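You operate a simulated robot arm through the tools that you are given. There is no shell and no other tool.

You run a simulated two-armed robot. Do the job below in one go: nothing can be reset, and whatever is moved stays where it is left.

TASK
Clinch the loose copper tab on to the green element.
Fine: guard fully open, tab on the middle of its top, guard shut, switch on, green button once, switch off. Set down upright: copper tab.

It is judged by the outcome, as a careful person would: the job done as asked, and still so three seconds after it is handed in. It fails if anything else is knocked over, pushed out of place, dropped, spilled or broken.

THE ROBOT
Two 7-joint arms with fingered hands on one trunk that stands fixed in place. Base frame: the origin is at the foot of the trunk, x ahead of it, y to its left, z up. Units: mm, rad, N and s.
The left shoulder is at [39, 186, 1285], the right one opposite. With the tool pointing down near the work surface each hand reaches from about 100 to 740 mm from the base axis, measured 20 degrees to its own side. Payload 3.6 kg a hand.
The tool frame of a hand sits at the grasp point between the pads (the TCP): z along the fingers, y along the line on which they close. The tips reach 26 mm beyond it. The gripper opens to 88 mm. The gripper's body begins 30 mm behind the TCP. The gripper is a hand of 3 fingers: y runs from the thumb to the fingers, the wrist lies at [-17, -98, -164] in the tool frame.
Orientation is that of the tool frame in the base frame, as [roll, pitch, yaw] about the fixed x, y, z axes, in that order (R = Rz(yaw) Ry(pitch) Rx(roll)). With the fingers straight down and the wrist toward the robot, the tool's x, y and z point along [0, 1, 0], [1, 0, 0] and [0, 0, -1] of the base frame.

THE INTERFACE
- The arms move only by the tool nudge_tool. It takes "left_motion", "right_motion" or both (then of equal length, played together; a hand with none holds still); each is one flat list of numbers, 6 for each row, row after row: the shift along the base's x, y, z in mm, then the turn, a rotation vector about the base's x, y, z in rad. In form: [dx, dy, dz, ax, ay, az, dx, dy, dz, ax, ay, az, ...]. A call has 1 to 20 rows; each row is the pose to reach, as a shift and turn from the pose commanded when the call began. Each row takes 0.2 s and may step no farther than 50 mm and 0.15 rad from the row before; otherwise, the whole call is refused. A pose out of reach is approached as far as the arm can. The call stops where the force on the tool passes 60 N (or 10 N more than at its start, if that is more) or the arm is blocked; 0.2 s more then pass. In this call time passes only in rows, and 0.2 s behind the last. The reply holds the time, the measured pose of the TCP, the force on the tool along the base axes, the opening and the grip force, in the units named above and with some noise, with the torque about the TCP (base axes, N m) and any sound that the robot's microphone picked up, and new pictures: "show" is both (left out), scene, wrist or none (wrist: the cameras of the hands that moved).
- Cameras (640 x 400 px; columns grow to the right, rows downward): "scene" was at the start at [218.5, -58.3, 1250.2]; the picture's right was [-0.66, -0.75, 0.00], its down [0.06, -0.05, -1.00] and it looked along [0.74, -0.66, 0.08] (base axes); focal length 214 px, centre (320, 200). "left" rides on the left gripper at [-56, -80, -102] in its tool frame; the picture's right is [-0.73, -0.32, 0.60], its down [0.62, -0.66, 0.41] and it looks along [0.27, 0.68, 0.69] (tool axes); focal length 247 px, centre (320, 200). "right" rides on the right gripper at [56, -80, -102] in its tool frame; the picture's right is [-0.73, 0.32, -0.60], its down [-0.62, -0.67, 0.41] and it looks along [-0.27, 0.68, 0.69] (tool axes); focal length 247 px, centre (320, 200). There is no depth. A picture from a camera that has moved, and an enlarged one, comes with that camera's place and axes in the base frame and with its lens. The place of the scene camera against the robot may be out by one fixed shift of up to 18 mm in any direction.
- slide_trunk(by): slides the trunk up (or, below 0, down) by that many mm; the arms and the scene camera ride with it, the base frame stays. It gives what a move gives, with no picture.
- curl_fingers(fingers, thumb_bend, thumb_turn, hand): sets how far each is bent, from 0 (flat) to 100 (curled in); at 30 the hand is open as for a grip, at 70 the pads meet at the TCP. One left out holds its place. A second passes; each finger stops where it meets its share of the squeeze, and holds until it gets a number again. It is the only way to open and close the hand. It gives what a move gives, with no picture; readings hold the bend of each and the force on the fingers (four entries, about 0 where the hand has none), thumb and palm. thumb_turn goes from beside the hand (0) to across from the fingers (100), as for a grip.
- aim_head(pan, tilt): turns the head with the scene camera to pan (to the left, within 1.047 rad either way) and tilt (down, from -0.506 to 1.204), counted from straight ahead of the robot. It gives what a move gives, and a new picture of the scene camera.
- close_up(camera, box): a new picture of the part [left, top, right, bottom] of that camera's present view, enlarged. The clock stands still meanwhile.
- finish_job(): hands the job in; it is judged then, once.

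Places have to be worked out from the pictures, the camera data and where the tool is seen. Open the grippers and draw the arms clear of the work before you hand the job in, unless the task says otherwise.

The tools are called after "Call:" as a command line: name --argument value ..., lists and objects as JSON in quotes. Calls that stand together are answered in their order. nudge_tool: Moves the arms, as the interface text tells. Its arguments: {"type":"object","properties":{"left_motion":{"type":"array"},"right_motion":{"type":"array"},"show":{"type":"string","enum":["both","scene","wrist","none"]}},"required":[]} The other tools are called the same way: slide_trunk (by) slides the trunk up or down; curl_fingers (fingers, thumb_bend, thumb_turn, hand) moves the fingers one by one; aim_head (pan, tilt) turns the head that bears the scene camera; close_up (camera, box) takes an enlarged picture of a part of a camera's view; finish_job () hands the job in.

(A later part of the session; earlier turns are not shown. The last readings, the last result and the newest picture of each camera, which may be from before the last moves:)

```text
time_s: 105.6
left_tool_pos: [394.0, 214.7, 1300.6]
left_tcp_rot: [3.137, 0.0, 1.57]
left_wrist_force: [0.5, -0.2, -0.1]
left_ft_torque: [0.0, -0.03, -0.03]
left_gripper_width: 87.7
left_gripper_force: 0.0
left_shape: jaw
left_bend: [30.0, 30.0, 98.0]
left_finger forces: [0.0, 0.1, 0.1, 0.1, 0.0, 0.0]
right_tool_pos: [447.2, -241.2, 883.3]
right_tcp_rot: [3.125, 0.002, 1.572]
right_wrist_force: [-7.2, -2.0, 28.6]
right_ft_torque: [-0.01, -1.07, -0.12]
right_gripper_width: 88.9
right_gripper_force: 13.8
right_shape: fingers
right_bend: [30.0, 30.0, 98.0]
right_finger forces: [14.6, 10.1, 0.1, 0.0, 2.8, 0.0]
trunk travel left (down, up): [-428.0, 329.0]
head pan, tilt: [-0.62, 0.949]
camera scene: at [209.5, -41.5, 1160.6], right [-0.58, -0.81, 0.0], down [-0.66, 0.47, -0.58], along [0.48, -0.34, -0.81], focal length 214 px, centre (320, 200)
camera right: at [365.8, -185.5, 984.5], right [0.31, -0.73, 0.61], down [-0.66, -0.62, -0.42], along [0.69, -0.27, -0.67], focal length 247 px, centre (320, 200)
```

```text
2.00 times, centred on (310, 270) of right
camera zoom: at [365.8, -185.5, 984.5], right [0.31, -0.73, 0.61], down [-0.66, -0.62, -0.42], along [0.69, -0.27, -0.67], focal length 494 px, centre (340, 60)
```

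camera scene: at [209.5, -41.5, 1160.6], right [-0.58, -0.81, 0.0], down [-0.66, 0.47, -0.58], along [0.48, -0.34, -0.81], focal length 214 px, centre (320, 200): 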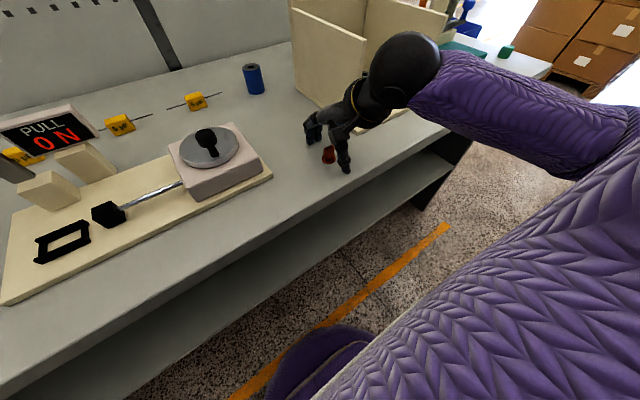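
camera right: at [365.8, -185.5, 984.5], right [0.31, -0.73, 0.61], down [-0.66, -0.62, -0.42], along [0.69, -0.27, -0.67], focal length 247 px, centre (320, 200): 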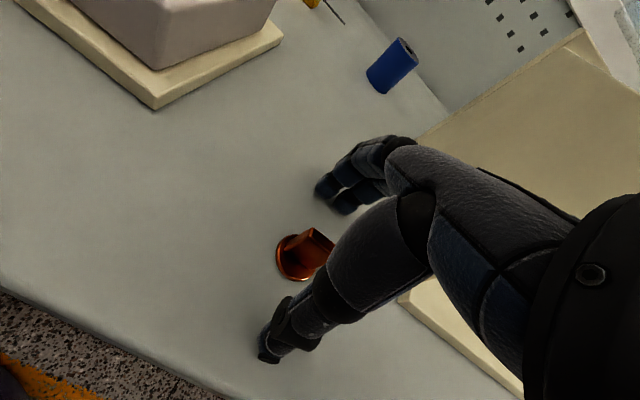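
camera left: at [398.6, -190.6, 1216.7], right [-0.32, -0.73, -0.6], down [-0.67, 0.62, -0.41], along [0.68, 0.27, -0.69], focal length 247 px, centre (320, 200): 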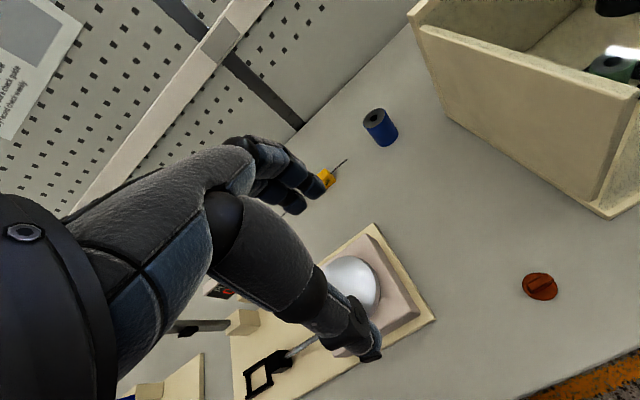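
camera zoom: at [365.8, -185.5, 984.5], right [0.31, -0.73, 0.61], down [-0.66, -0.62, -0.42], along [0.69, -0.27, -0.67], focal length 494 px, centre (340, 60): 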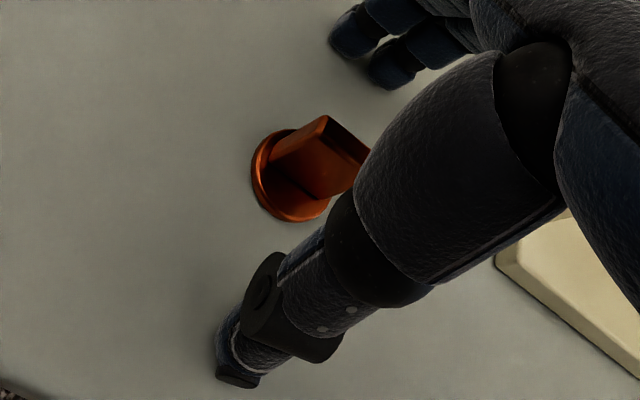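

The open fingertips already touch the table at z≈885 (they reach ~40 mm below the TCP when open). I lift a bit, pre-close the hand to about 30 mm around the fin, and then check.

Call:
nudge_tool --right_motion '[0, 0, 8, 0, 0, 0, 0, 0, 20, 0, 0, 0]' --show "none"

Call:
curl_fingers --hand "right" --fingers 57 --thumb_bend 57

Call:
close_up --camera "scene" --box '[290, 110, 390, 190]'

Call:
close_up --camera "right" --box '[230, 170, 390, 370]'

```text
time_s: 106.2
left_tool_pos: [396.1, 213.4, 1298.1]
left_tcp_rot: [3.141, 0.001, 1.572]
left_wrist_force: [0.0, 0.1, -0.8]
left_ft_torque: [0.0, -0.03, 0.01]
left_gripper_width: 87.8
left_gripper_force: 0.0
left_shape: jaw
left_bend: [30.0, 30.0, 98.0]
left_finger forces: [0.0, 0.0, 0.0, 0.0, 0.0, 0.0]
right_tool_pos: [445.7, -239.6, 897.0]
right_tcp_rot: [-3.141, 0.003, 1.568]
right_wrist_force: [0.3, 0.1, 0.1]
right_ft_torque: [-0.01, 0.01, -0.01]
right_gripper_width: 88.3
right_gripper_force: 0.1
right_shape: fingers
right_bend: [30.0, 30.0, 98.0]
right_finger forces: [0.1, 0.1, 0.0, 0.0, 0.0, 0.0]
trunk travel left (down, up): [-428.0, 329.0]
head pan, tilt: [-0.62, 0.949]
```

```text
time_s: 107.2
left_tool_pos: [397.9, 213.7, 1299.0]
left_tcp_rot: [-3.141, 0.001, 1.57]
left_wrist_force: [0.0, 0.3, -0.2]
left_ft_torque: [-0.01, 0.0, 0.04]
left_gripper_width: 87.7
left_gripper_force: 0.0
left_shape: jaw
left_bend: [30.0, 30.0, 98.0]
left_finger forces: [0.1, 0.0, 0.0, 0.1, 0.0, 0.0]
right_tool_pos: [447.5, -241.5, 898.1]
right_tcp_rot: [3.139, 0.004, 1.571]
right_wrist_force: [0.4, -0.6, -0.5]
right_ft_torque: [0.02, 0.01, 0.0]
right_gripper_width: 32.4
right_gripper_force: 0.1
right_shape: fingers
right_bend: [56.0, 56.0, 98.0]
right_finger forces: [0.0, 0.1, 0.1, 0.0, 0.1, 0.0]
trunk travel left (down, up): [-428.0, 329.0]
head pan, tilt: [-0.62, 0.949]
```

```text
5.00 times, centred on (340, 150) of scene
camera zoom: at [212.1, -42.1, 1159.6], right [-0.58, -0.81, 0.0], down [-0.66, 0.47, -0.58], along [0.47, -0.34, -0.81], focal length 1072 px, centre (220, 450)
```

zoom: 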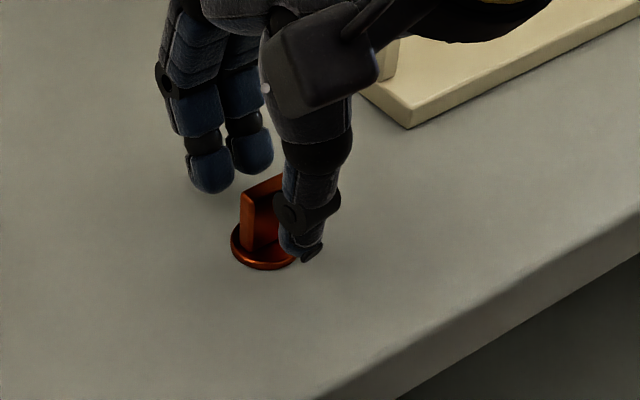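

```text
2.00 times, centred on (310, 270) of right
camera zoom: at [367.0, -185.1, 1000.2], right [0.32, -0.73, 0.6], down [-0.66, -0.62, -0.41], along [0.68, -0.27, -0.68], focal length 494 px, centre (340, 60)
```

zoom: 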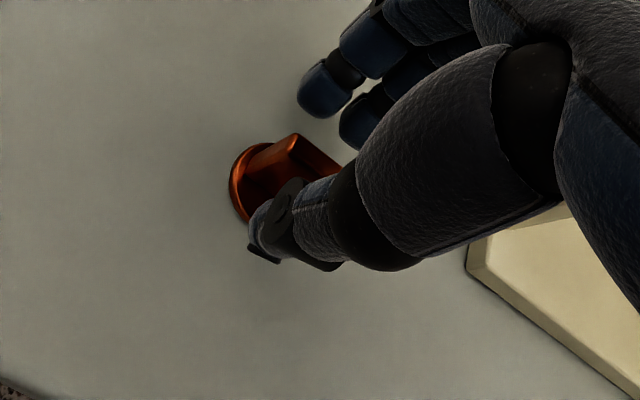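

The fin sits between thumb and the two fingers. I lower carefully in small steps to get deeper on the fin, watching for contact.

Call:
nudge_tool --right_motion '[0, 0, -5, 0, 0, 0, 0, 0, -10, 0, 0, 0, 0, 0, -14, 0, 0, 0]' --show "none"

Call:
close_up --camera "scene" --box '[290, 110, 390, 190]'

Call:
close_up --camera "right" --box '[230, 170, 390, 370]'

```text
time_s: 108.0
left_tool_pos: [395.7, 215.1, 1299.7]
left_tcp_rot: [3.14, 0.0, 1.572]
left_wrist_force: [0.6, -0.4, -0.3]
left_ft_torque: [0.0, 0.0, 0.01]
left_gripper_width: 87.9
left_gripper_force: 0.2
left_shape: jaw
left_bend: [30.0, 30.0, 98.0]
left_finger forces: [0.0, 0.0, 0.1, 0.0, 0.0, 0.1]
right_tool_pos: [447.7, -240.8, 889.8]
right_tcp_rot: [3.123, 0.0, 1.571]
right_wrist_force: [-1.7, -0.3, 29.0]
right_ft_torque: [0.13, 0.2, 0.01]
right_gripper_width: 32.8
right_gripper_force: 13.7
right_shape: fingers
right_bend: [56.0, 55.0, 97.0]
right_finger forces: [6.4, 6.0, 0.0, 0.0, 15.2, 0.0]
trunk travel left (down, up): [-428.0, 329.0]
head pan, tilt: [-0.62, 0.949]
```

```text
5.00 times, centred on (340, 150) of scene
camera zoom: at [210.0, -41.1, 1160.5], right [-0.58, -0.81, 0.0], down [-0.66, 0.47, -0.58], along [0.48, -0.34, -0.81], focal length 1072 px, centre (220, 450)
```

zoom: 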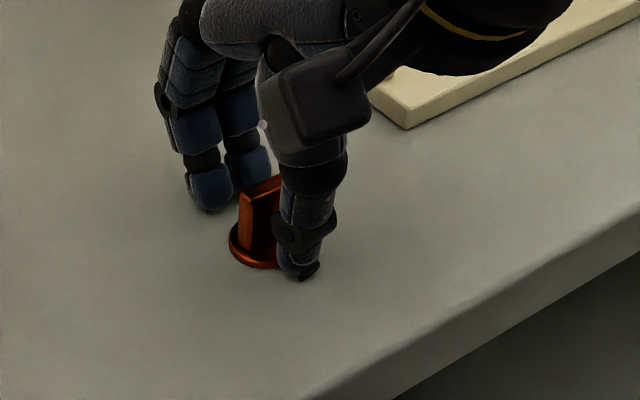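

```text
2.00 times, centred on (310, 270) of right
camera zoom: at [367.1, -185.4, 989.8], right [0.31, -0.73, 0.6], down [-0.66, -0.62, -0.42], along [0.69, -0.27, -0.67], focal length 494 px, centre (340, 60)
```

zoom: 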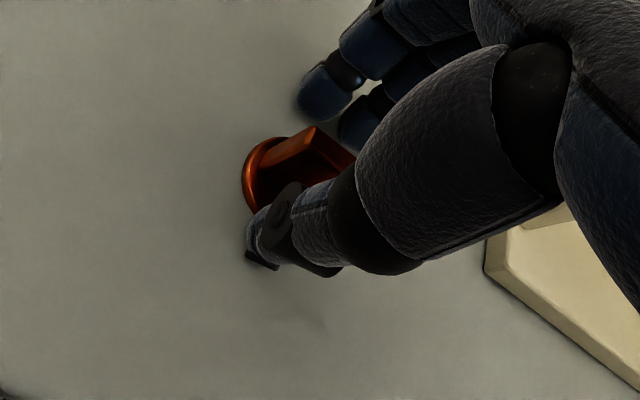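

The contact heights show the table is at z≈860 (tips 26 mm below TCP), so the tab re-computes to (438.4, -235) with its fin top at z≈893. I lift slightly, shift onto the true centre and settle at z≈894.

Call:
nudge_tool --right_motion '[0, 0, 10, 0, 0, 0, 0, 0, 22, 0, 0, 0, -5, 3, 22, 0, 0, 0, -9.3, 5.8, 22, 0, 0, 0]' --show "none"

Call:
close_up --camera "right" --box '[230, 170, 390, 370]'

Call:
close_up --camera "scene" --box '[290, 110, 390, 190]'

```text
time_s: 109.0
left_tool_pos: [396.9, 214.6, 1298.5]
left_tcp_rot: [-3.139, 0.001, 1.571]
left_wrist_force: [-0.2, -0.4, 0.8]
left_ft_torque: [-0.02, 0.02, 0.0]
left_gripper_width: 87.7
left_gripper_force: 0.1
left_shape: jaw
left_bend: [30.0, 30.0, 98.0]
left_finger forces: [0.1, 0.1, 0.0, 0.0, 0.0, 0.0]
right_tool_pos: [437.7, -237.2, 905.3]
right_tcp_rot: [3.14, 0.005, 1.571]
right_wrist_force: [-0.1, -0.2, 0.6]
right_ft_torque: [0.02, 0.0, 0.03]
right_gripper_width: 32.6
right_gripper_force: 0.1
right_shape: fingers
right_bend: [56.0, 56.0, 97.0]
right_finger forces: [0.0, 0.0, 0.0, 0.0, 0.0, 0.0]
trunk travel left (down, up): [-428.0, 329.0]
head pan, tilt: [-0.62, 0.949]
```

```text
2.00 times, centred on (310, 270) of right
camera zoom: at [357.9, -181.4, 1007.4], right [0.32, -0.73, 0.6], down [-0.66, -0.62, -0.41], along [0.68, -0.27, -0.68], focal length 494 px, centre (340, 60)
```

zoom: 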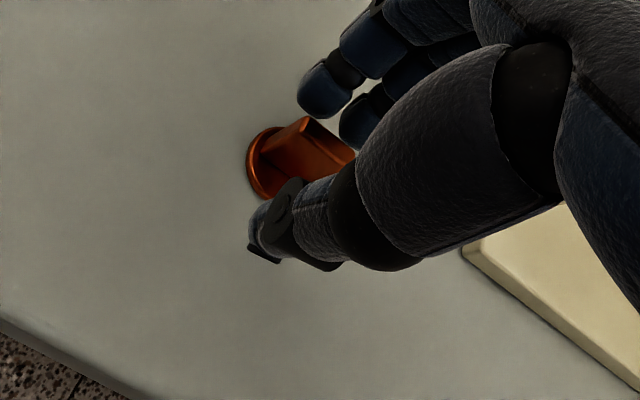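

```text
5.00 times, centred on (340, 150) of scene
camera zoom: at [212.0, -42.0, 1159.6], right [-0.58, -0.81, 0.0], down [-0.66, 0.47, -0.58], along [0.47, -0.34, -0.81], focal length 1072 px, centre (220, 450)
```

zoom: 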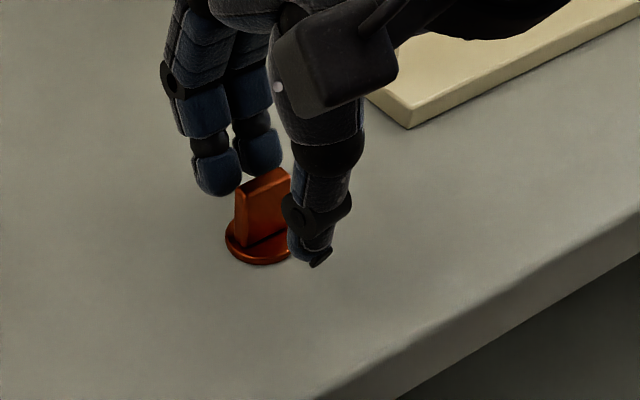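

The fin lies between the pads within a few millimetres. I lower to z≈894 and close gently on the fin.

Call:
nudge_tool --right_motion '[1, 0.5, -5, 0, 0, 0, 2, 1, -11, 0, 0, 0]' --show "none"

Call:
curl_fingers --hand "right" --fingers 64 --thumb_bend 64

Call:
close_up --camera "right" --box '[230, 170, 390, 370]'

Call:
close_up --camera "scene" --box '[290, 110, 390, 190]'

```text
time_s: 109.6
left_tool_pos: [397.5, 214.2, 1298.5]
left_tcp_rot: [-3.141, 0.0, 1.571]
left_wrist_force: [0.5, -0.5, -0.3]
left_ft_torque: [-0.04, 0.01, -0.03]
left_gripper_width: 88.1
left_gripper_force: 0.2
left_shape: jaw
left_bend: [30.0, 30.0, 98.0]
left_finger forces: [0.1, 0.1, 0.0, 0.0, 0.0, 0.0]
right_tool_pos: [438.6, -236.3, 895.1]
right_tcp_rot: [3.138, 0.005, 1.57]
right_wrist_force: [-0.4, 0.0, 1.3]
right_ft_torque: [0.0, 0.0, 0.03]
right_gripper_width: 32.1
right_gripper_force: 0.2
right_shape: fingers
right_bend: [56.0, 56.0, 97.0]
right_finger forces: [0.0, 0.0, 0.0, 0.0, 0.0, 0.0]
trunk travel left (down, up): [-428.0, 329.0]
head pan, tilt: [-0.62, 0.949]
```

```text
time_s: 110.6
left_tool_pos: [397.4, 213.6, 1299.0]
left_tcp_rot: [-3.141, 0.0, 1.57]
left_wrist_force: [0.7, 0.3, -0.5]
left_ft_torque: [-0.01, -0.04, -0.02]
left_gripper_width: 87.9
left_gripper_force: 0.1
left_shape: jaw
left_bend: [30.0, 30.0, 98.0]
left_finger forces: [0.0, 0.0, 0.0, 0.1, 0.1, 0.1]
right_tool_pos: [439.8, -234.4, 896.0]
right_tcp_rot: [3.138, 0.003, 1.571]
right_wrist_force: [-0.2, 0.6, -0.5]
right_ft_torque: [-0.04, -0.02, 0.0]
right_gripper_width: 15.2
right_gripper_force: 0.2
right_shape: fingers
right_bend: [64.0, 64.0, 97.0]
right_finger forces: [0.1, 0.0, 0.1, 0.0, 0.0, 0.0]
trunk travel left (down, up): [-428.0, 329.0]
head pan, tilt: [-0.62, 0.949]
```

```text
2.00 times, centred on (310, 270) of right
camera zoom: at [359.1, -179.6, 997.8], right [0.32, -0.73, 0.6], down [-0.66, -0.62, -0.41], along [0.68, -0.27, -0.68], focal length 494 px, centre (340, 60)
```

zoom: 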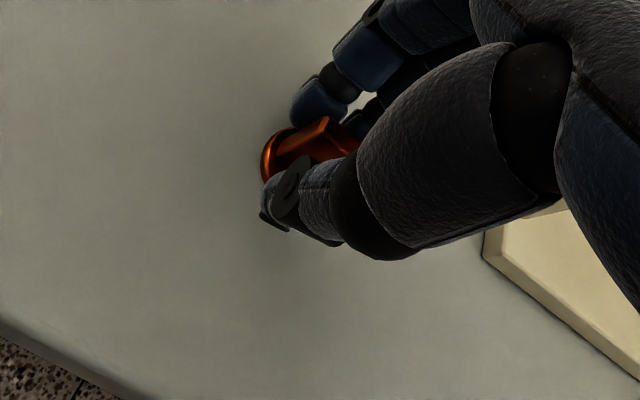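

```text
5.00 times, centred on (340, 150) of scene
camera zoom: at [212.1, -42.1, 1159.6], right [-0.58, -0.81, 0.0], down [-0.66, 0.47, -0.58], along [0.47, -0.34, -0.81], focal length 1072 px, centre (220, 450)
```

zoom: 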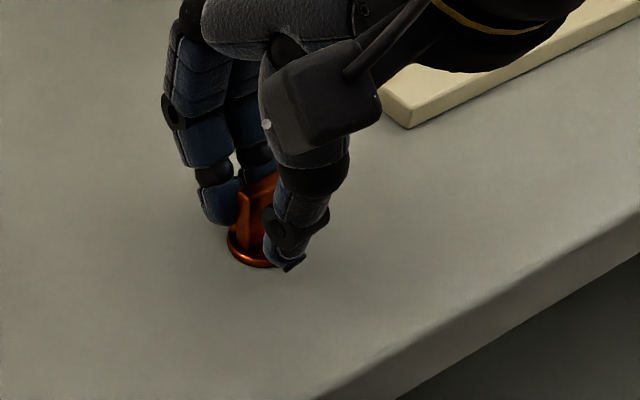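

No contact yet at 15 mm opening and the fin is well between the pads. I close the rest of the way.

Call:
curl_fingers --hand "right" --fingers 71 --thumb_bend 71

Call:
close_up --camera "scene" --box '[290, 110, 390, 190]'

Call:
close_up --camera "right" --box '[230, 170, 390, 370]'

```text
time_s: 111.6
left_tool_pos: [397.1, 214.2, 1298.9]
left_tcp_rot: [-3.141, 0.0, 1.57]
left_wrist_force: [-0.5, 0.6, -0.5]
left_ft_torque: [0.02, -0.02, 0.02]
left_gripper_width: 88.0
left_gripper_force: 0.0
left_shape: jaw
left_bend: [30.0, 30.0, 98.0]
left_finger forces: [0.0, 0.0, 0.0, 0.0, 0.1, 0.0]
right_tool_pos: [439.6, -233.7, 895.6]
right_tcp_rot: [3.138, 0.004, 1.571]
right_wrist_force: [-0.1, -0.2, 1.0]
right_ft_torque: [0.0, -0.03, -0.02]
right_gripper_width: 5.4
right_gripper_force: 3.2
right_shape: fingers
right_bend: [69.0, 68.0, 97.0]
right_finger forces: [2.4, 0.9, 0.1, 0.1, 3.4, 0.0]
trunk travel left (down, up): [-428.0, 329.0]
head pan, tilt: [-0.62, 0.949]
```

```text
5.00 times, centred on (340, 150) of scene
camera zoom: at [212.1, -42.1, 1159.6], right [-0.58, -0.81, 0.0], down [-0.66, 0.47, -0.58], along [0.47, -0.34, -0.81], focal length 1072 px, centre (220, 450)
```

zoom: 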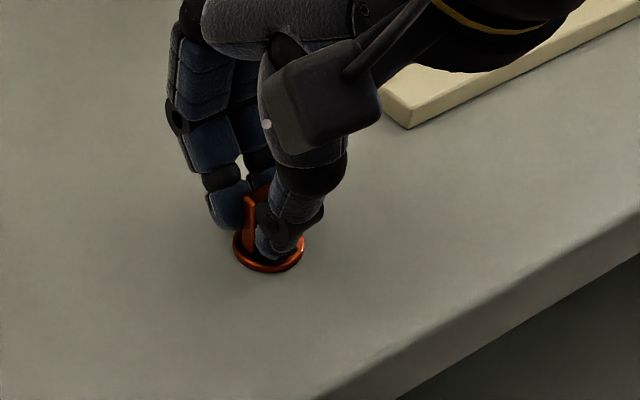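

```text
2.00 times, centred on (310, 270) of right
camera zoom: at [359.1, -179.6, 997.7], right [0.32, -0.73, 0.6], down [-0.66, -0.62, -0.41], along [0.68, -0.27, -0.68], focal length 494 px, centre (340, 60)
```

zoom: 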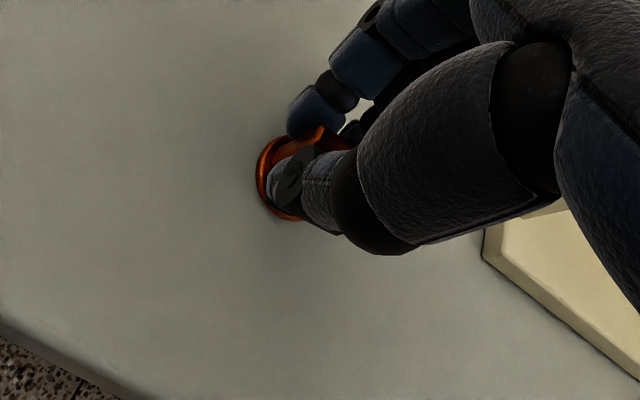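

The fin is pinched at about 3 N. I firm the grip a little before lifting.

Call:
curl_fingers --hand "right" --fingers 76 --thumb_bend 75

Call:
nudge_tool --right_motion '[0, 0, 5, 0, 0, 0, 0, 0, 15, 0, 0, 0, 0, 0, 25, 0, 0, 0]' --show "both"

Call:
close_up --camera "scene" --box '[290, 100, 390, 180]'

Call:
close_up --camera "right" --box '[230, 170, 390, 370]'

```text
time_s: 112.6
left_tool_pos: [397.6, 213.4, 1299.1]
left_tcp_rot: [-3.141, 0.0, 1.572]
left_wrist_force: [0.4, -0.8, 0.4]
left_ft_torque: [-0.01, 0.02, -0.02]
left_gripper_width: 87.8
left_gripper_force: 0.0
left_shape: jaw
left_bend: [30.0, 30.0, 98.0]
left_finger forces: [0.0, 0.1, 0.1, 0.0, 0.1, 0.0]
right_tool_pos: [439.5, -234.8, 895.9]
right_tcp_rot: [3.137, 0.002, 1.571]
right_wrist_force: [0.4, 0.3, 1.3]
right_ft_torque: [0.0, 0.02, 0.02]
right_gripper_width: 4.1
right_gripper_force: 9.9
right_shape: fingers
right_bend: [73.0, 68.0, 97.0]
right_finger forces: [7.5, 2.4, 0.0, 0.0, 9.8, 0.0]
trunk travel left (down, up): [-428.0, 329.0]
head pan, tilt: [-0.62, 0.949]
```

```text
time_s: 113.4
left_tool_pos: [396.7, 213.5, 1300.1]
left_tcp_rot: [3.14, 0.0, 1.57]
left_wrist_force: [-1.3, -0.3, -0.2]
left_ft_torque: [0.0, -0.08, 0.02]
left_gripper_width: 88.0
left_gripper_force: 0.0
left_shape: jaw
left_bend: [30.0, 30.0, 98.0]
left_finger forces: [0.1, 0.0, 0.1, 0.0, 0.0, 0.0]
right_tool_pos: [439.4, -235.7, 920.8]
right_tcp_rot: [3.14, 0.002, 1.57]
right_wrist_force: [0.3, -1.1, -1.1]
right_ft_torque: [0.01, -0.02, -0.01]
right_gripper_width: 4.1
right_gripper_force: 9.8
right_shape: fingers
right_bend: [74.0, 68.0, 97.0]
right_finger forces: [7.6, 2.3, 0.0, 0.0, 9.8, 0.0]
trunk travel left (down, up): [-428.0, 329.0]
head pan, tilt: [-0.62, 0.949]
camera scene: at [212.1, -42.1, 1159.6], right [-0.58, -0.81, 0.0], down [-0.66, 0.47, -0.58], along [0.47, -0.34, -0.81], focal length 214 px, centre (320, 200)
camera right: at [358.9, -180.3, 1022.4], right [0.32, -0.73, 0.6], down [-0.66, -0.62, -0.41], along [0.68, -0.27, -0.68], focal length 247 px, centre (320, 200)
```

scene: 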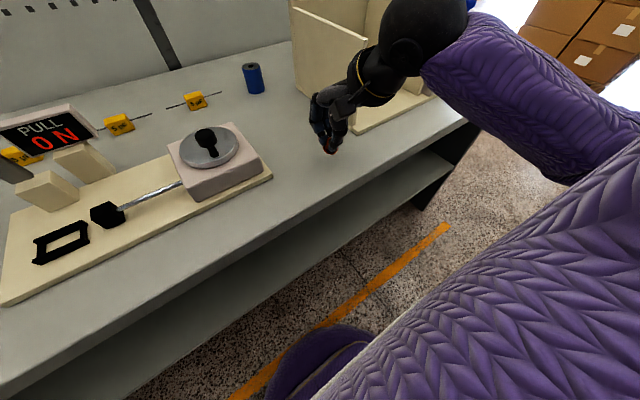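
right: 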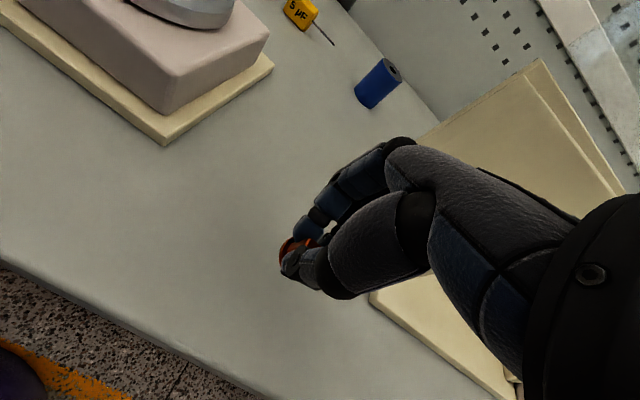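

```text
5.00 times, centred on (340, 140) of scene
camera zoom: at [212.1, -42.1, 1159.6], right [-0.58, -0.81, 0.0], down [-0.66, 0.47, -0.58], along [0.47, -0.34, -0.81], focal length 1072 px, centre (220, 500)
```

zoom: 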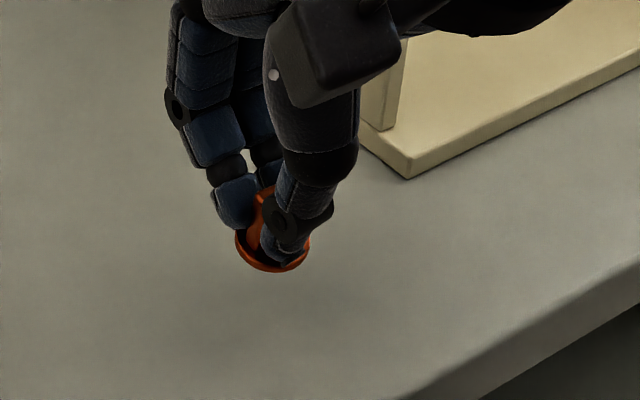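

```text
2.00 times, centred on (310, 270) of right
camera zoom: at [358.9, -180.3, 1022.4], right [0.32, -0.73, 0.6], down [-0.66, -0.62, -0.41], along [0.68, -0.27, -0.68], focal length 494 px, centre (340, 60)
```

zoom: 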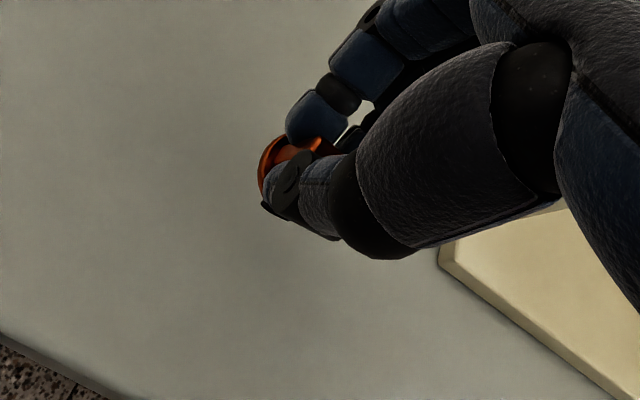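

The tab lifted cleanly and sits upright in the grip, its base about 36 mm below the TCP. I raise it well above the walls and move back and right to view the element.

Call:
nudge_tool --right_motion '[0, 0, 35, 0, 0, 0, 0, 0, 70, 0, 0, 0, 0, 0, 105, 0, 0, 0, -5, 0, 140, 0, 0, 0, -10, -10, 175, 0, 0, 0, -15, -30, 200, 0, 0, 0, -20, -60, 210, 0, 0, 0, -20, -95, 210, 0, 0, 0, -20, -130, 210, 0, 0, 0, -15, -165, 210, 0, 0, 0, -10, -200, 210, 0, 0, 0]' --show "both"

Call:
close_up --camera "right" --box '[200, 160, 300, 230]'

```text
time_s: 115.8
left_tool_pos: [397.4, 212.9, 1298.8]
left_tcp_rot: [-3.142, 0.001, 1.571]
left_wrist_force: [0.3, 0.2, -0.3]
left_ft_torque: [-0.04, 0.0, -0.01]
left_gripper_width: 87.7
left_gripper_force: 0.0
left_shape: jaw
left_bend: [30.0, 30.0, 98.0]
left_finger forces: [0.0, 0.1, 0.1, 0.0, 0.0, 0.0]
right_tool_pos: [430.5, -435.7, 1128.6]
right_tcp_rot: [3.136, 0.002, 1.57]
right_wrist_force: [-0.4, -0.1, -0.5]
right_ft_torque: [-0.02, -0.02, 0.03]
right_gripper_width: 4.0
right_gripper_force: 9.3
right_shape: fingers
right_bend: [74.0, 68.0, 97.0]
right_finger forces: [7.6, 2.3, 0.0, 0.0, 9.8, 0.1]
trunk travel left (down, up): [-428.0, 329.0]
head pan, tilt: [-0.62, 0.949]
camera scene: at [211.9, -42.6, 1159.7], right [-0.58, -0.81, 0.0], down [-0.66, 0.47, -0.58], along [0.47, -0.34, -0.81], focal length 214 px, centre (320, 200)
camera right: at [350.6, -380.7, 1231.2], right [0.32, -0.73, 0.6], down [-0.66, -0.62, -0.41], along [0.68, -0.27, -0.68], focal length 247 px, centre (320, 200)
```

scene: 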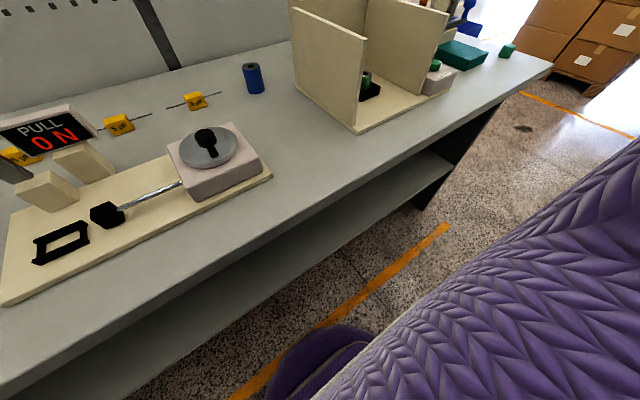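
right: 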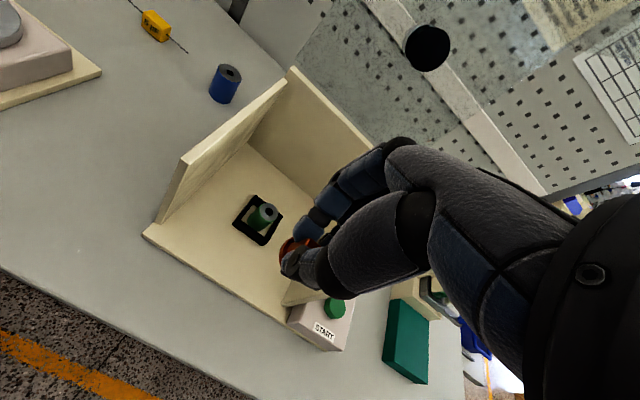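

```text
5.71 times, centred on (250, 195) of right
camera zoom: at [350.6, -380.7, 1231.2], right [0.32, -0.73, 0.6], down [-0.66, -0.62, -0.41], along [0.68, -0.27, -0.68], focal length 1411 px, centre (720, 229)
```

zoom: 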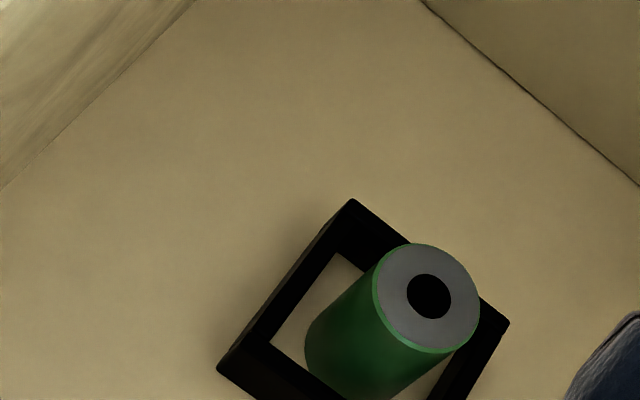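

The element's top centre is clear in this view. I take a second view from 70 mm farther right to triangulate it.

Call:
nudge_tool --right_motion '[0, -35, 0, 0, 0, 0, 0, -75, 0, 0, 0, 0]' --show "none"

Call:
close_up --camera "right" --box '[185, 145, 285, 215]'

```text
time_s: 116.4
left_tool_pos: [397.2, 213.1, 1299.2]
left_tcp_rot: [3.141, 0.0, 1.573]
left_wrist_force: [-0.1, 0.1, -0.6]
left_ft_torque: [-0.02, -0.01, 0.0]
left_gripper_width: 87.9
left_gripper_force: 0.2
left_shape: jaw
left_bend: [30.0, 30.0, 98.0]
left_finger forces: [0.0, 0.0, 0.0, 0.0, 0.0, 0.0]
right_tool_pos: [429.9, -510.4, 1128.5]
right_tcp_rot: [3.139, 0.002, 1.57]
right_wrist_force: [0.3, -0.4, 0.1]
right_ft_torque: [0.0, -0.01, 0.01]
right_gripper_width: 4.0
right_gripper_force: 9.8
right_shape: fingers
right_bend: [74.0, 68.0, 97.0]
right_finger forces: [7.5, 2.3, 0.1, 0.0, 10.0, 0.1]
trunk travel left (down, up): [-428.0, 329.0]
head pan, tilt: [-0.62, 0.949]
```

```text
5.71 times, centred on (235, 180) of right
camera zoom: at [350.8, -455.6, 1231.0], right [0.32, -0.73, 0.6], down [-0.66, -0.62, -0.41], along [0.68, -0.27, -0.68], focal length 1411 px, centre (806, 314)
```

zoom: 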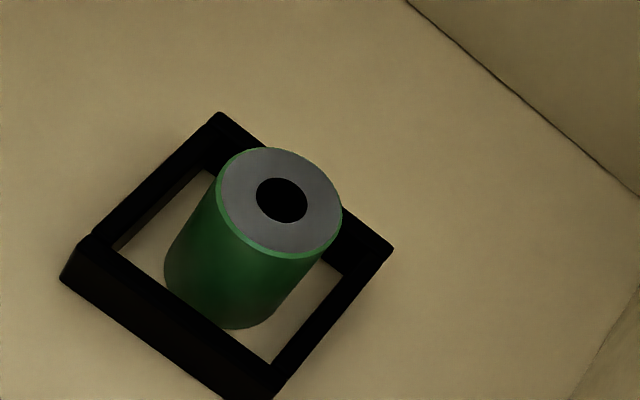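

Triangulation puts the element's top centre at about (570.6, -436.4, 917). I move closer, still high, for a third check.

Call:
nudge_tool --right_motion '[20, 25, -5, 0, 0, 0, 40, 50, -15, 0, 0, 0, 60, 74, -25, 0, 0, 0, 80, 74, -35, 0, 0, 0]' --show "wrist"

Call:
close_up --camera "right" --box '[230, 180, 340, 270]'

```text
time_s: 117.4
left_tool_pos: [398.0, 213.4, 1299.0]
left_tcp_rot: [3.141, 0.001, 1.57]
left_wrist_force: [-0.9, -0.1, 1.3]
left_ft_torque: [-0.02, 0.02, 0.01]
left_gripper_width: 88.0
left_gripper_force: 0.0
left_shape: jaw
left_bend: [30.0, 30.0, 98.0]
left_finger forces: [0.0, 0.0, 0.0, 0.1, 0.0, 0.1]
right_tool_pos: [505.7, -434.7, 1095.6]
right_tcp_rot: [3.137, 0.004, 1.568]
right_wrist_force: [-1.1, 0.3, -0.5]
right_ft_torque: [0.01, 0.02, 0.01]
right_gripper_width: 4.0
right_gripper_force: 10.2
right_shape: fingers
right_bend: [74.0, 68.0, 97.0]
right_finger forces: [7.4, 2.3, 0.0, 0.0, 9.8, 0.1]
trunk travel left (down, up): [-428.0, 329.0]
head pan, tilt: [-0.62, 0.949]
camera right: at [427.6, -379.8, 1199.3], right [0.31, -0.73, 0.6], down [-0.66, -0.62, -0.41], along [0.68, -0.27, -0.68], focal length 247 px, centre (320, 200)
```

right: 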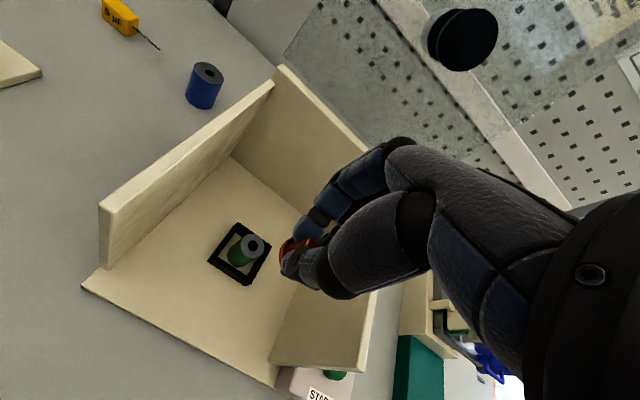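

```text
4.44 times, centred on (285, 225) of right
camera zoom: at [427.6, -379.8, 1199.3], right [0.31, -0.73, 0.6], down [-0.66, -0.62, -0.41], along [0.68, -0.27, -0.68], focal length 1098 px, centre (476, 89)
```

zoom: 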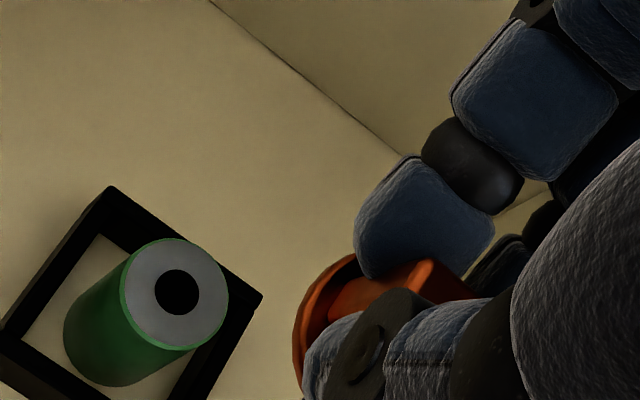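

The third view agrees: element top centre about (569.5, -436, 917). I move over it and stop about 30 mm above contact.

Call:
nudge_tool --right_motion '[16, 0, -10, 0, 0, 0, 34, 0, -25, 0, 0, 0, 52, 0, -50, 0, 0, 0, 64.5, 0, -80, 0, 0, 0, 64.5, 0, -110, 0, 0, 0]' --show "both"

Call:
close_up --camera "right" --box '[230, 190, 350, 310]'

```text
time_s: 118.6
left_tool_pos: [396.6, 213.3, 1298.9]
left_tcp_rot: [-3.142, 0.002, 1.57]
left_wrist_force: [-0.5, 0.6, -0.3]
left_ft_torque: [-0.02, -0.01, -0.01]
left_gripper_width: 87.7
left_gripper_force: 0.0
left_shape: jaw
left_bend: [30.0, 30.0, 98.0]
left_finger forces: [0.0, 0.0, 0.0, 0.0, 0.0, 0.1]
right_tool_pos: [574.2, -436.0, 986.4]
right_tcp_rot: [3.135, 0.002, 1.57]
right_wrist_force: [0.2, -0.2, 0.1]
right_ft_torque: [-0.02, 0.01, 0.03]
right_gripper_width: 3.8
right_gripper_force: 10.5
right_shape: fingers
right_bend: [74.0, 68.0, 97.0]
right_finger forces: [7.6, 2.3, 0.1, 0.0, 9.9, 0.0]
trunk travel left (down, up): [-428.0, 329.0]
head pan, tilt: [-0.62, 0.949]
camera scene: at [212.1, -42.3, 1159.6], right [-0.58, -0.81, 0.0], down [-0.66, 0.47, -0.58], along [0.47, -0.34, -0.81], focal length 214 px, centre (320, 200)
camera right: at [493.6, -380.7, 1087.8], right [0.32, -0.73, 0.6], down [-0.66, -0.62, -0.41], along [0.68, -0.27, -0.68], focal length 247 px, centre (320, 200)
```

scene: 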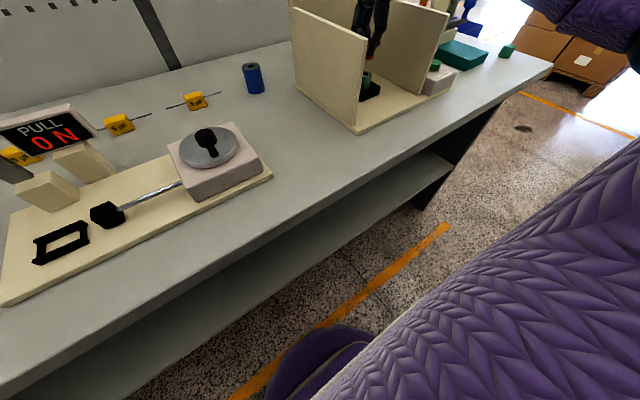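
right: 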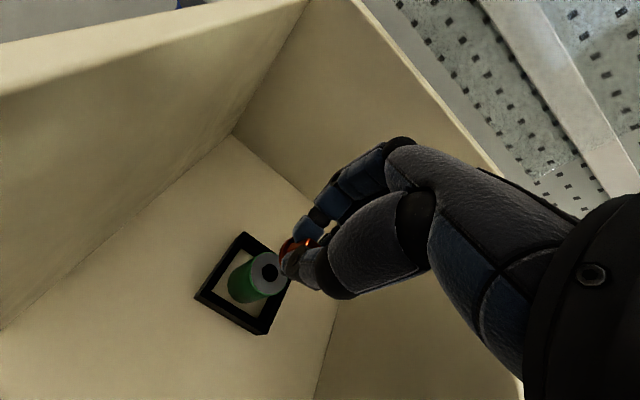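

```text
3.33 times, centred on (290, 250) of right
camera zoom: at [493.6, -380.7, 1087.8], right [0.32, -0.73, 0.6], down [-0.66, -0.62, -0.41], along [0.68, -0.27, -0.68], focal length 823 px, centre (420, 33)
```

zoom: 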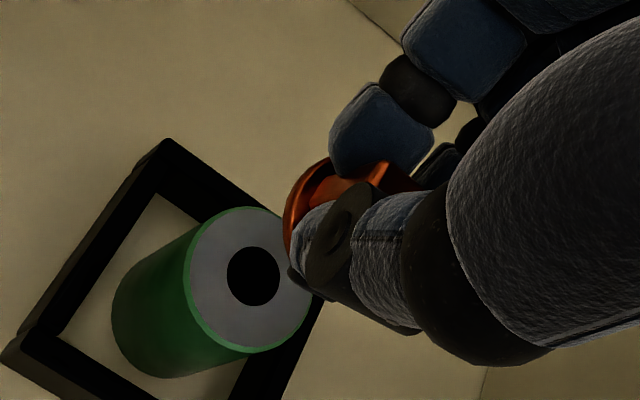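

The view confirms the element at (570, -436.5, 917), and the tab hangs about (-1, -2) mm from the TCP. I shift to centre it and come down to ~7 mm above contact.

Call:
nudge_tool --right_motion '[-3.5, 2.1, -4, 0, 0, 0, -3.5, 2.1, -13, 0, 0, 0, -3.5, 2.1, -22, 0, 0, 0, -3.5, 2.1, -25, 0, 0, 0]' --show "none"

Call:
aim_head --pan -0.8 --tilt 0.55

Call:
close_up --camera "right" --box '[230, 190, 350, 310]'

Call:
close_up --camera "scene" --box '[280, 120, 420, 240]'

```text
time_s: 119.6
left_tool_pos: [397.4, 213.5, 1299.2]
left_tcp_rot: [-3.141, 0.001, 1.571]
left_wrist_force: [0.5, 0.7, 0.1]
left_ft_torque: [0.02, -0.04, 0.05]
left_gripper_width: 88.1
left_gripper_force: 0.1
left_shape: jaw
left_bend: [30.0, 30.0, 98.0]
left_finger forces: [0.0, 0.0, 0.0, 0.1, 0.0, 0.0]
right_tool_pos: [570.7, -434.8, 959.2]
right_tcp_rot: [3.139, 0.003, 1.571]
right_wrist_force: [0.2, 0.0, -0.4]
right_ft_torque: [0.01, 0.0, 0.0]
right_gripper_width: 3.8
right_gripper_force: 9.9
right_shape: fingers
right_bend: [74.0, 68.0, 97.0]
right_finger forces: [7.6, 2.3, 0.1, 0.0, 10.0, 0.0]
trunk travel left (down, up): [-428.0, 329.0]
head pan, tilt: [-0.62, 0.949]
```

```text
time_s: 120.5
left_tool_pos: [397.8, 213.3, 1298.5]
left_tcp_rot: [3.141, 0.0, 1.571]
left_wrist_force: [0.1, 0.8, -0.2]
left_ft_torque: [0.02, 0.03, -0.02]
left_gripper_width: 87.7
left_gripper_force: 0.1
left_shape: jaw
left_bend: [30.0, 30.0, 98.0]
left_finger forces: [0.1, 0.1, 0.0, 0.0, 0.0, 0.0]
right_tool_pos: [571.0, -435.0, 961.3]
right_tcp_rot: [3.139, 0.003, 1.57]
right_wrist_force: [0.0, -0.6, -0.2]
right_ft_torque: [-0.04, -0.02, -0.01]
right_gripper_width: 3.7
right_gripper_force: 10.1
right_shape: fingers
right_bend: [74.0, 68.0, 97.0]
right_finger forces: [7.6, 2.3, 0.0, 0.0, 10.0, 0.1]
trunk travel left (down, up): [-428.0, 329.0]
head pan, tilt: [-0.799, 0.55]
camera scene: at [215.6, -64.2, 1192.5], right [-0.72, -0.7, 0.0], down [-0.36, 0.38, -0.85], along [0.59, -0.61, -0.52], focal length 214 px, centre (320, 200)
```

scene: 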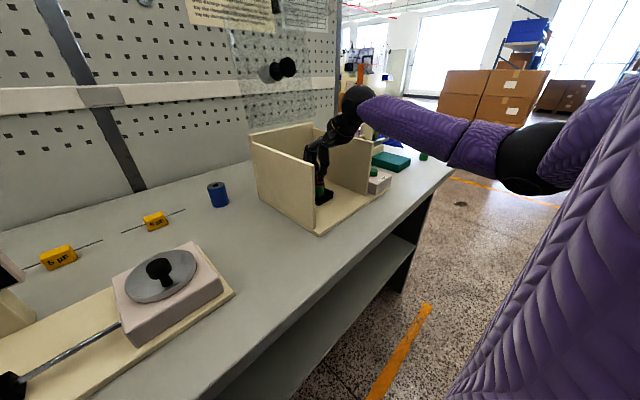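

```text
3.33 times, centred on (290, 250) of right
camera zoom: at [490.4, -379.2, 1061.7], right [0.32, -0.73, 0.6], down [-0.66, -0.62, -0.41], along [0.68, -0.27, -0.68], focal length 823 px, centre (420, 33)
```

zoom: 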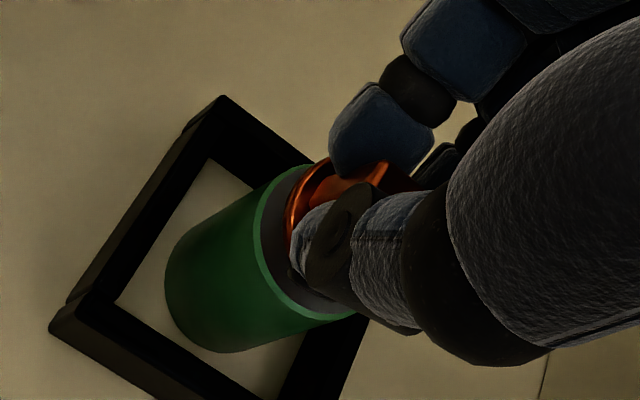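

```text
3.33 times, centred on (350, 180) of scene
camera zoom: at [215.6, -64.2, 1192.5], right [-0.72, -0.7, 0.0], down [-0.36, 0.38, -0.85], along [0.59, -0.61, -0.52], focal length 715 px, centre (220, 267)
```

zoom: 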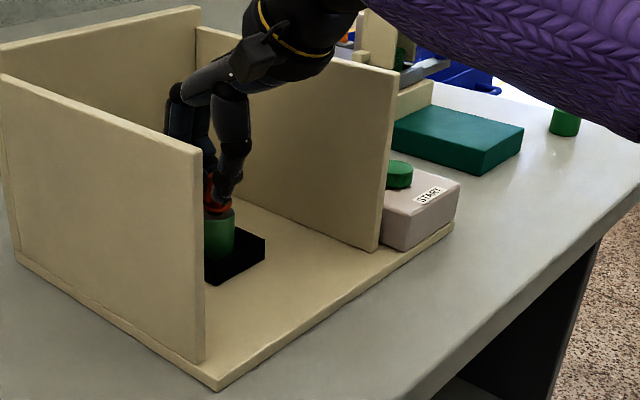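

The tab hovers just above the element. I zoom in from the scene camera to judge centring and the gap.

Call:
close_up --camera "scene" --box '[305, 165, 345, 205]'

Call:
close_up --camera "right" --box '[275, 225, 335, 295]'

```text
10.00 times, centred on (325, 185) of scene
camera zoom: at [215.6, -64.2, 1192.5], right [-0.72, -0.7, 0.0], down [-0.36, 0.38, -0.85], along [0.59, -0.61, -0.52], focal length 2145 px, centre (270, 350)
```

zoom: 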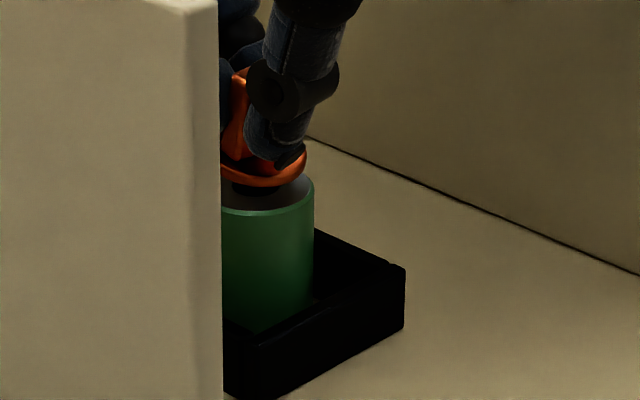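

```text
5.71 times, centred on (305, 260) of right
camera zoom: at [490.4, -379.2, 1061.7], right [0.32, -0.73, 0.6], down [-0.66, -0.62, -0.41], along [0.68, -0.27, -0.68], focal length 1411 px, centre (406, -143)
```

zoom: 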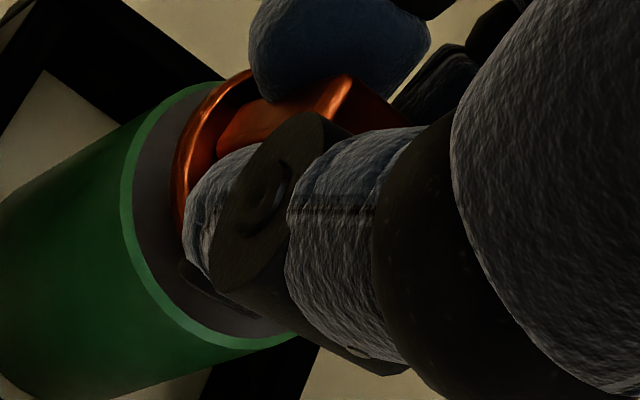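

Scene view shows the disc concentric with the element (the element's 1.8 mm larger radius is even). I lower gently the last few millimetres.

Call:
nudge_tool --right_motion '[0, 0, -2, 0, 0, 0, 0, 0, -4, 0, 0, 0, 0, 0, -5.5, 0, 0, 0, 0, 0, -6.5, 0, 0, 0]' --show "none"

Call:
close_up --camera "scene" --box '[305, 165, 345, 205]'

Call:
close_up --camera "right" --box '[275, 225, 335, 295]'

```text
time_s: 121.5
left_tool_pos: [396.9, 214.5, 1298.4]
left_tcp_rot: [3.141, 0.0, 1.571]
left_wrist_force: [0.6, -0.2, 0.0]
left_ft_torque: [-0.01, -0.03, 0.02]
left_gripper_width: 87.8
left_gripper_force: 0.0
left_shape: jaw
left_bend: [30.0, 30.0, 98.0]
left_finger forces: [0.1, 0.0, 0.0, 0.1, 0.0, 0.0]
right_tool_pos: [571.7, -433.6, 954.7]
right_tcp_rot: [3.136, 0.005, 1.571]
right_wrist_force: [0.7, 0.1, 1.3]
right_ft_torque: [0.04, 0.02, -0.03]
right_gripper_width: 3.8
right_gripper_force: 10.2
right_shape: fingers
right_bend: [74.0, 68.0, 97.0]
right_finger forces: [7.9, 2.3, 0.0, 0.1, 9.8, 0.0]
trunk travel left (down, up): [-428.0, 329.0]
head pan, tilt: [-0.799, 0.55]
```

```text
10.00 times, centred on (325, 185) of scene
camera zoom: at [215.4, -64.1, 1192.6], right [-0.72, -0.7, 0.0], down [-0.36, 0.37, -0.85], along [0.59, -0.61, -0.52], focal length 2145 px, centre (270, 350)
```

zoom: 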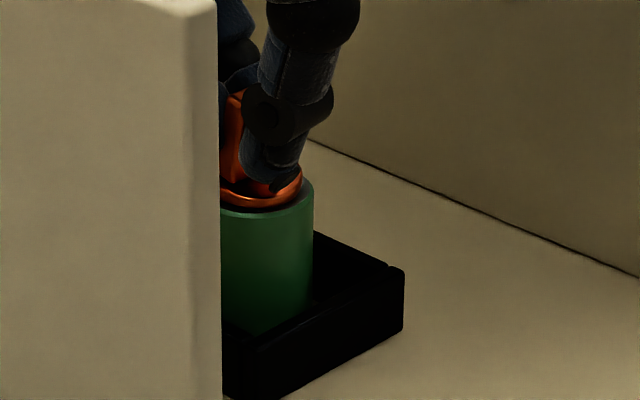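

```text
5.71 times, centred on (305, 260) of right
camera zoom: at [491.0, -378.5, 1055.8], right [0.32, -0.73, 0.6], down [-0.66, -0.62, -0.41], along [0.68, -0.27, -0.68], focal length 1411 px, centre (406, -143)
```

zoom: 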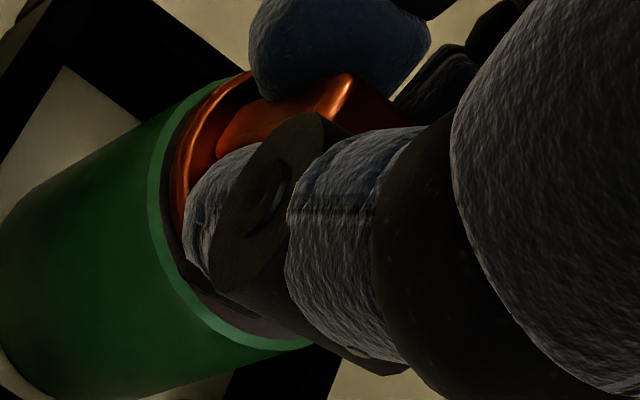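

Nearly in contact and within about 1 mm of centre. I nudge by half a millimetre and settle the last bit.

Call:
nudge_tool --right_motion '[-0.6, -0.7, 0, 0, 0, 0, -0.6, -0.7, -1, 0, 0, 0, -0.6, -0.7, -2, 0, 0, 0]' --show "none"

Call:
close_up --camera "scene" --box '[305, 165, 345, 205]'

Call:
close_up --camera "right" --box '[275, 225, 335, 295]'

```text
time_s: 122.3
left_tool_pos: [396.7, 215.1, 1299.3]
left_tcp_rot: [3.141, 0.0, 1.571]
left_wrist_force: [0.3, -0.4, -1.0]
left_ft_torque: [0.0, 0.0, -0.02]
left_gripper_width: 87.8
left_gripper_force: 0.1
left_shape: jaw
left_bend: [30.0, 30.0, 98.0]
left_finger forces: [0.0, 0.0, 0.1, 0.0, 0.1, 0.0]
right_tool_pos: [570.8, -434.9, 952.7]
right_tcp_rot: [3.136, 0.006, 1.571]
right_wrist_force: [-0.2, 0.9, 2.8]
right_ft_torque: [0.03, 0.03, -0.02]
right_gripper_width: 3.6
right_gripper_force: 10.2
right_shape: fingers
right_bend: [74.0, 68.0, 97.0]
right_finger forces: [8.1, 2.4, 0.0, 0.0, 9.6, 0.0]
trunk travel left (down, up): [-428.0, 329.0]
head pan, tilt: [-0.799, 0.55]
```

```text
10.00 times, centred on (325, 185) of scene
camera zoom: at [215.3, -64.0, 1192.6], right [-0.72, -0.7, 0.0], down [-0.36, 0.37, -0.85], along [0.59, -0.61, -0.52], focal length 2145 px, centre (270, 350)
```

zoom: 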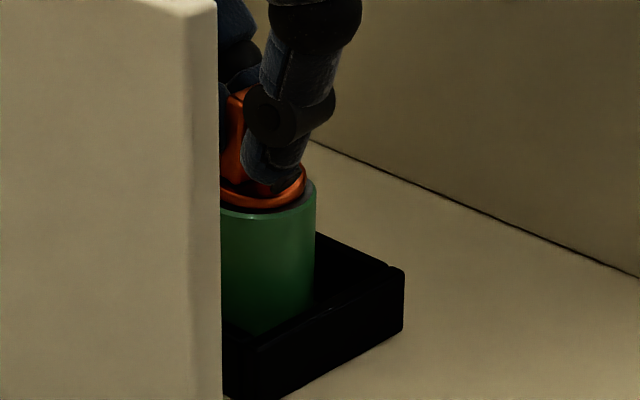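

```text
5.71 times, centred on (305, 260) of right
camera zoom: at [491.1, -379.3, 1055.0], right [0.31, -0.73, 0.6], down [-0.66, -0.62, -0.41], along [0.68, -0.27, -0.68], focal length 1411 px, centre (406, -143)
```

zoom: 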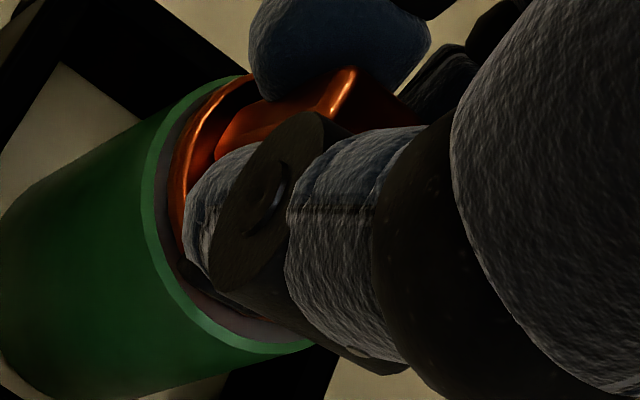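

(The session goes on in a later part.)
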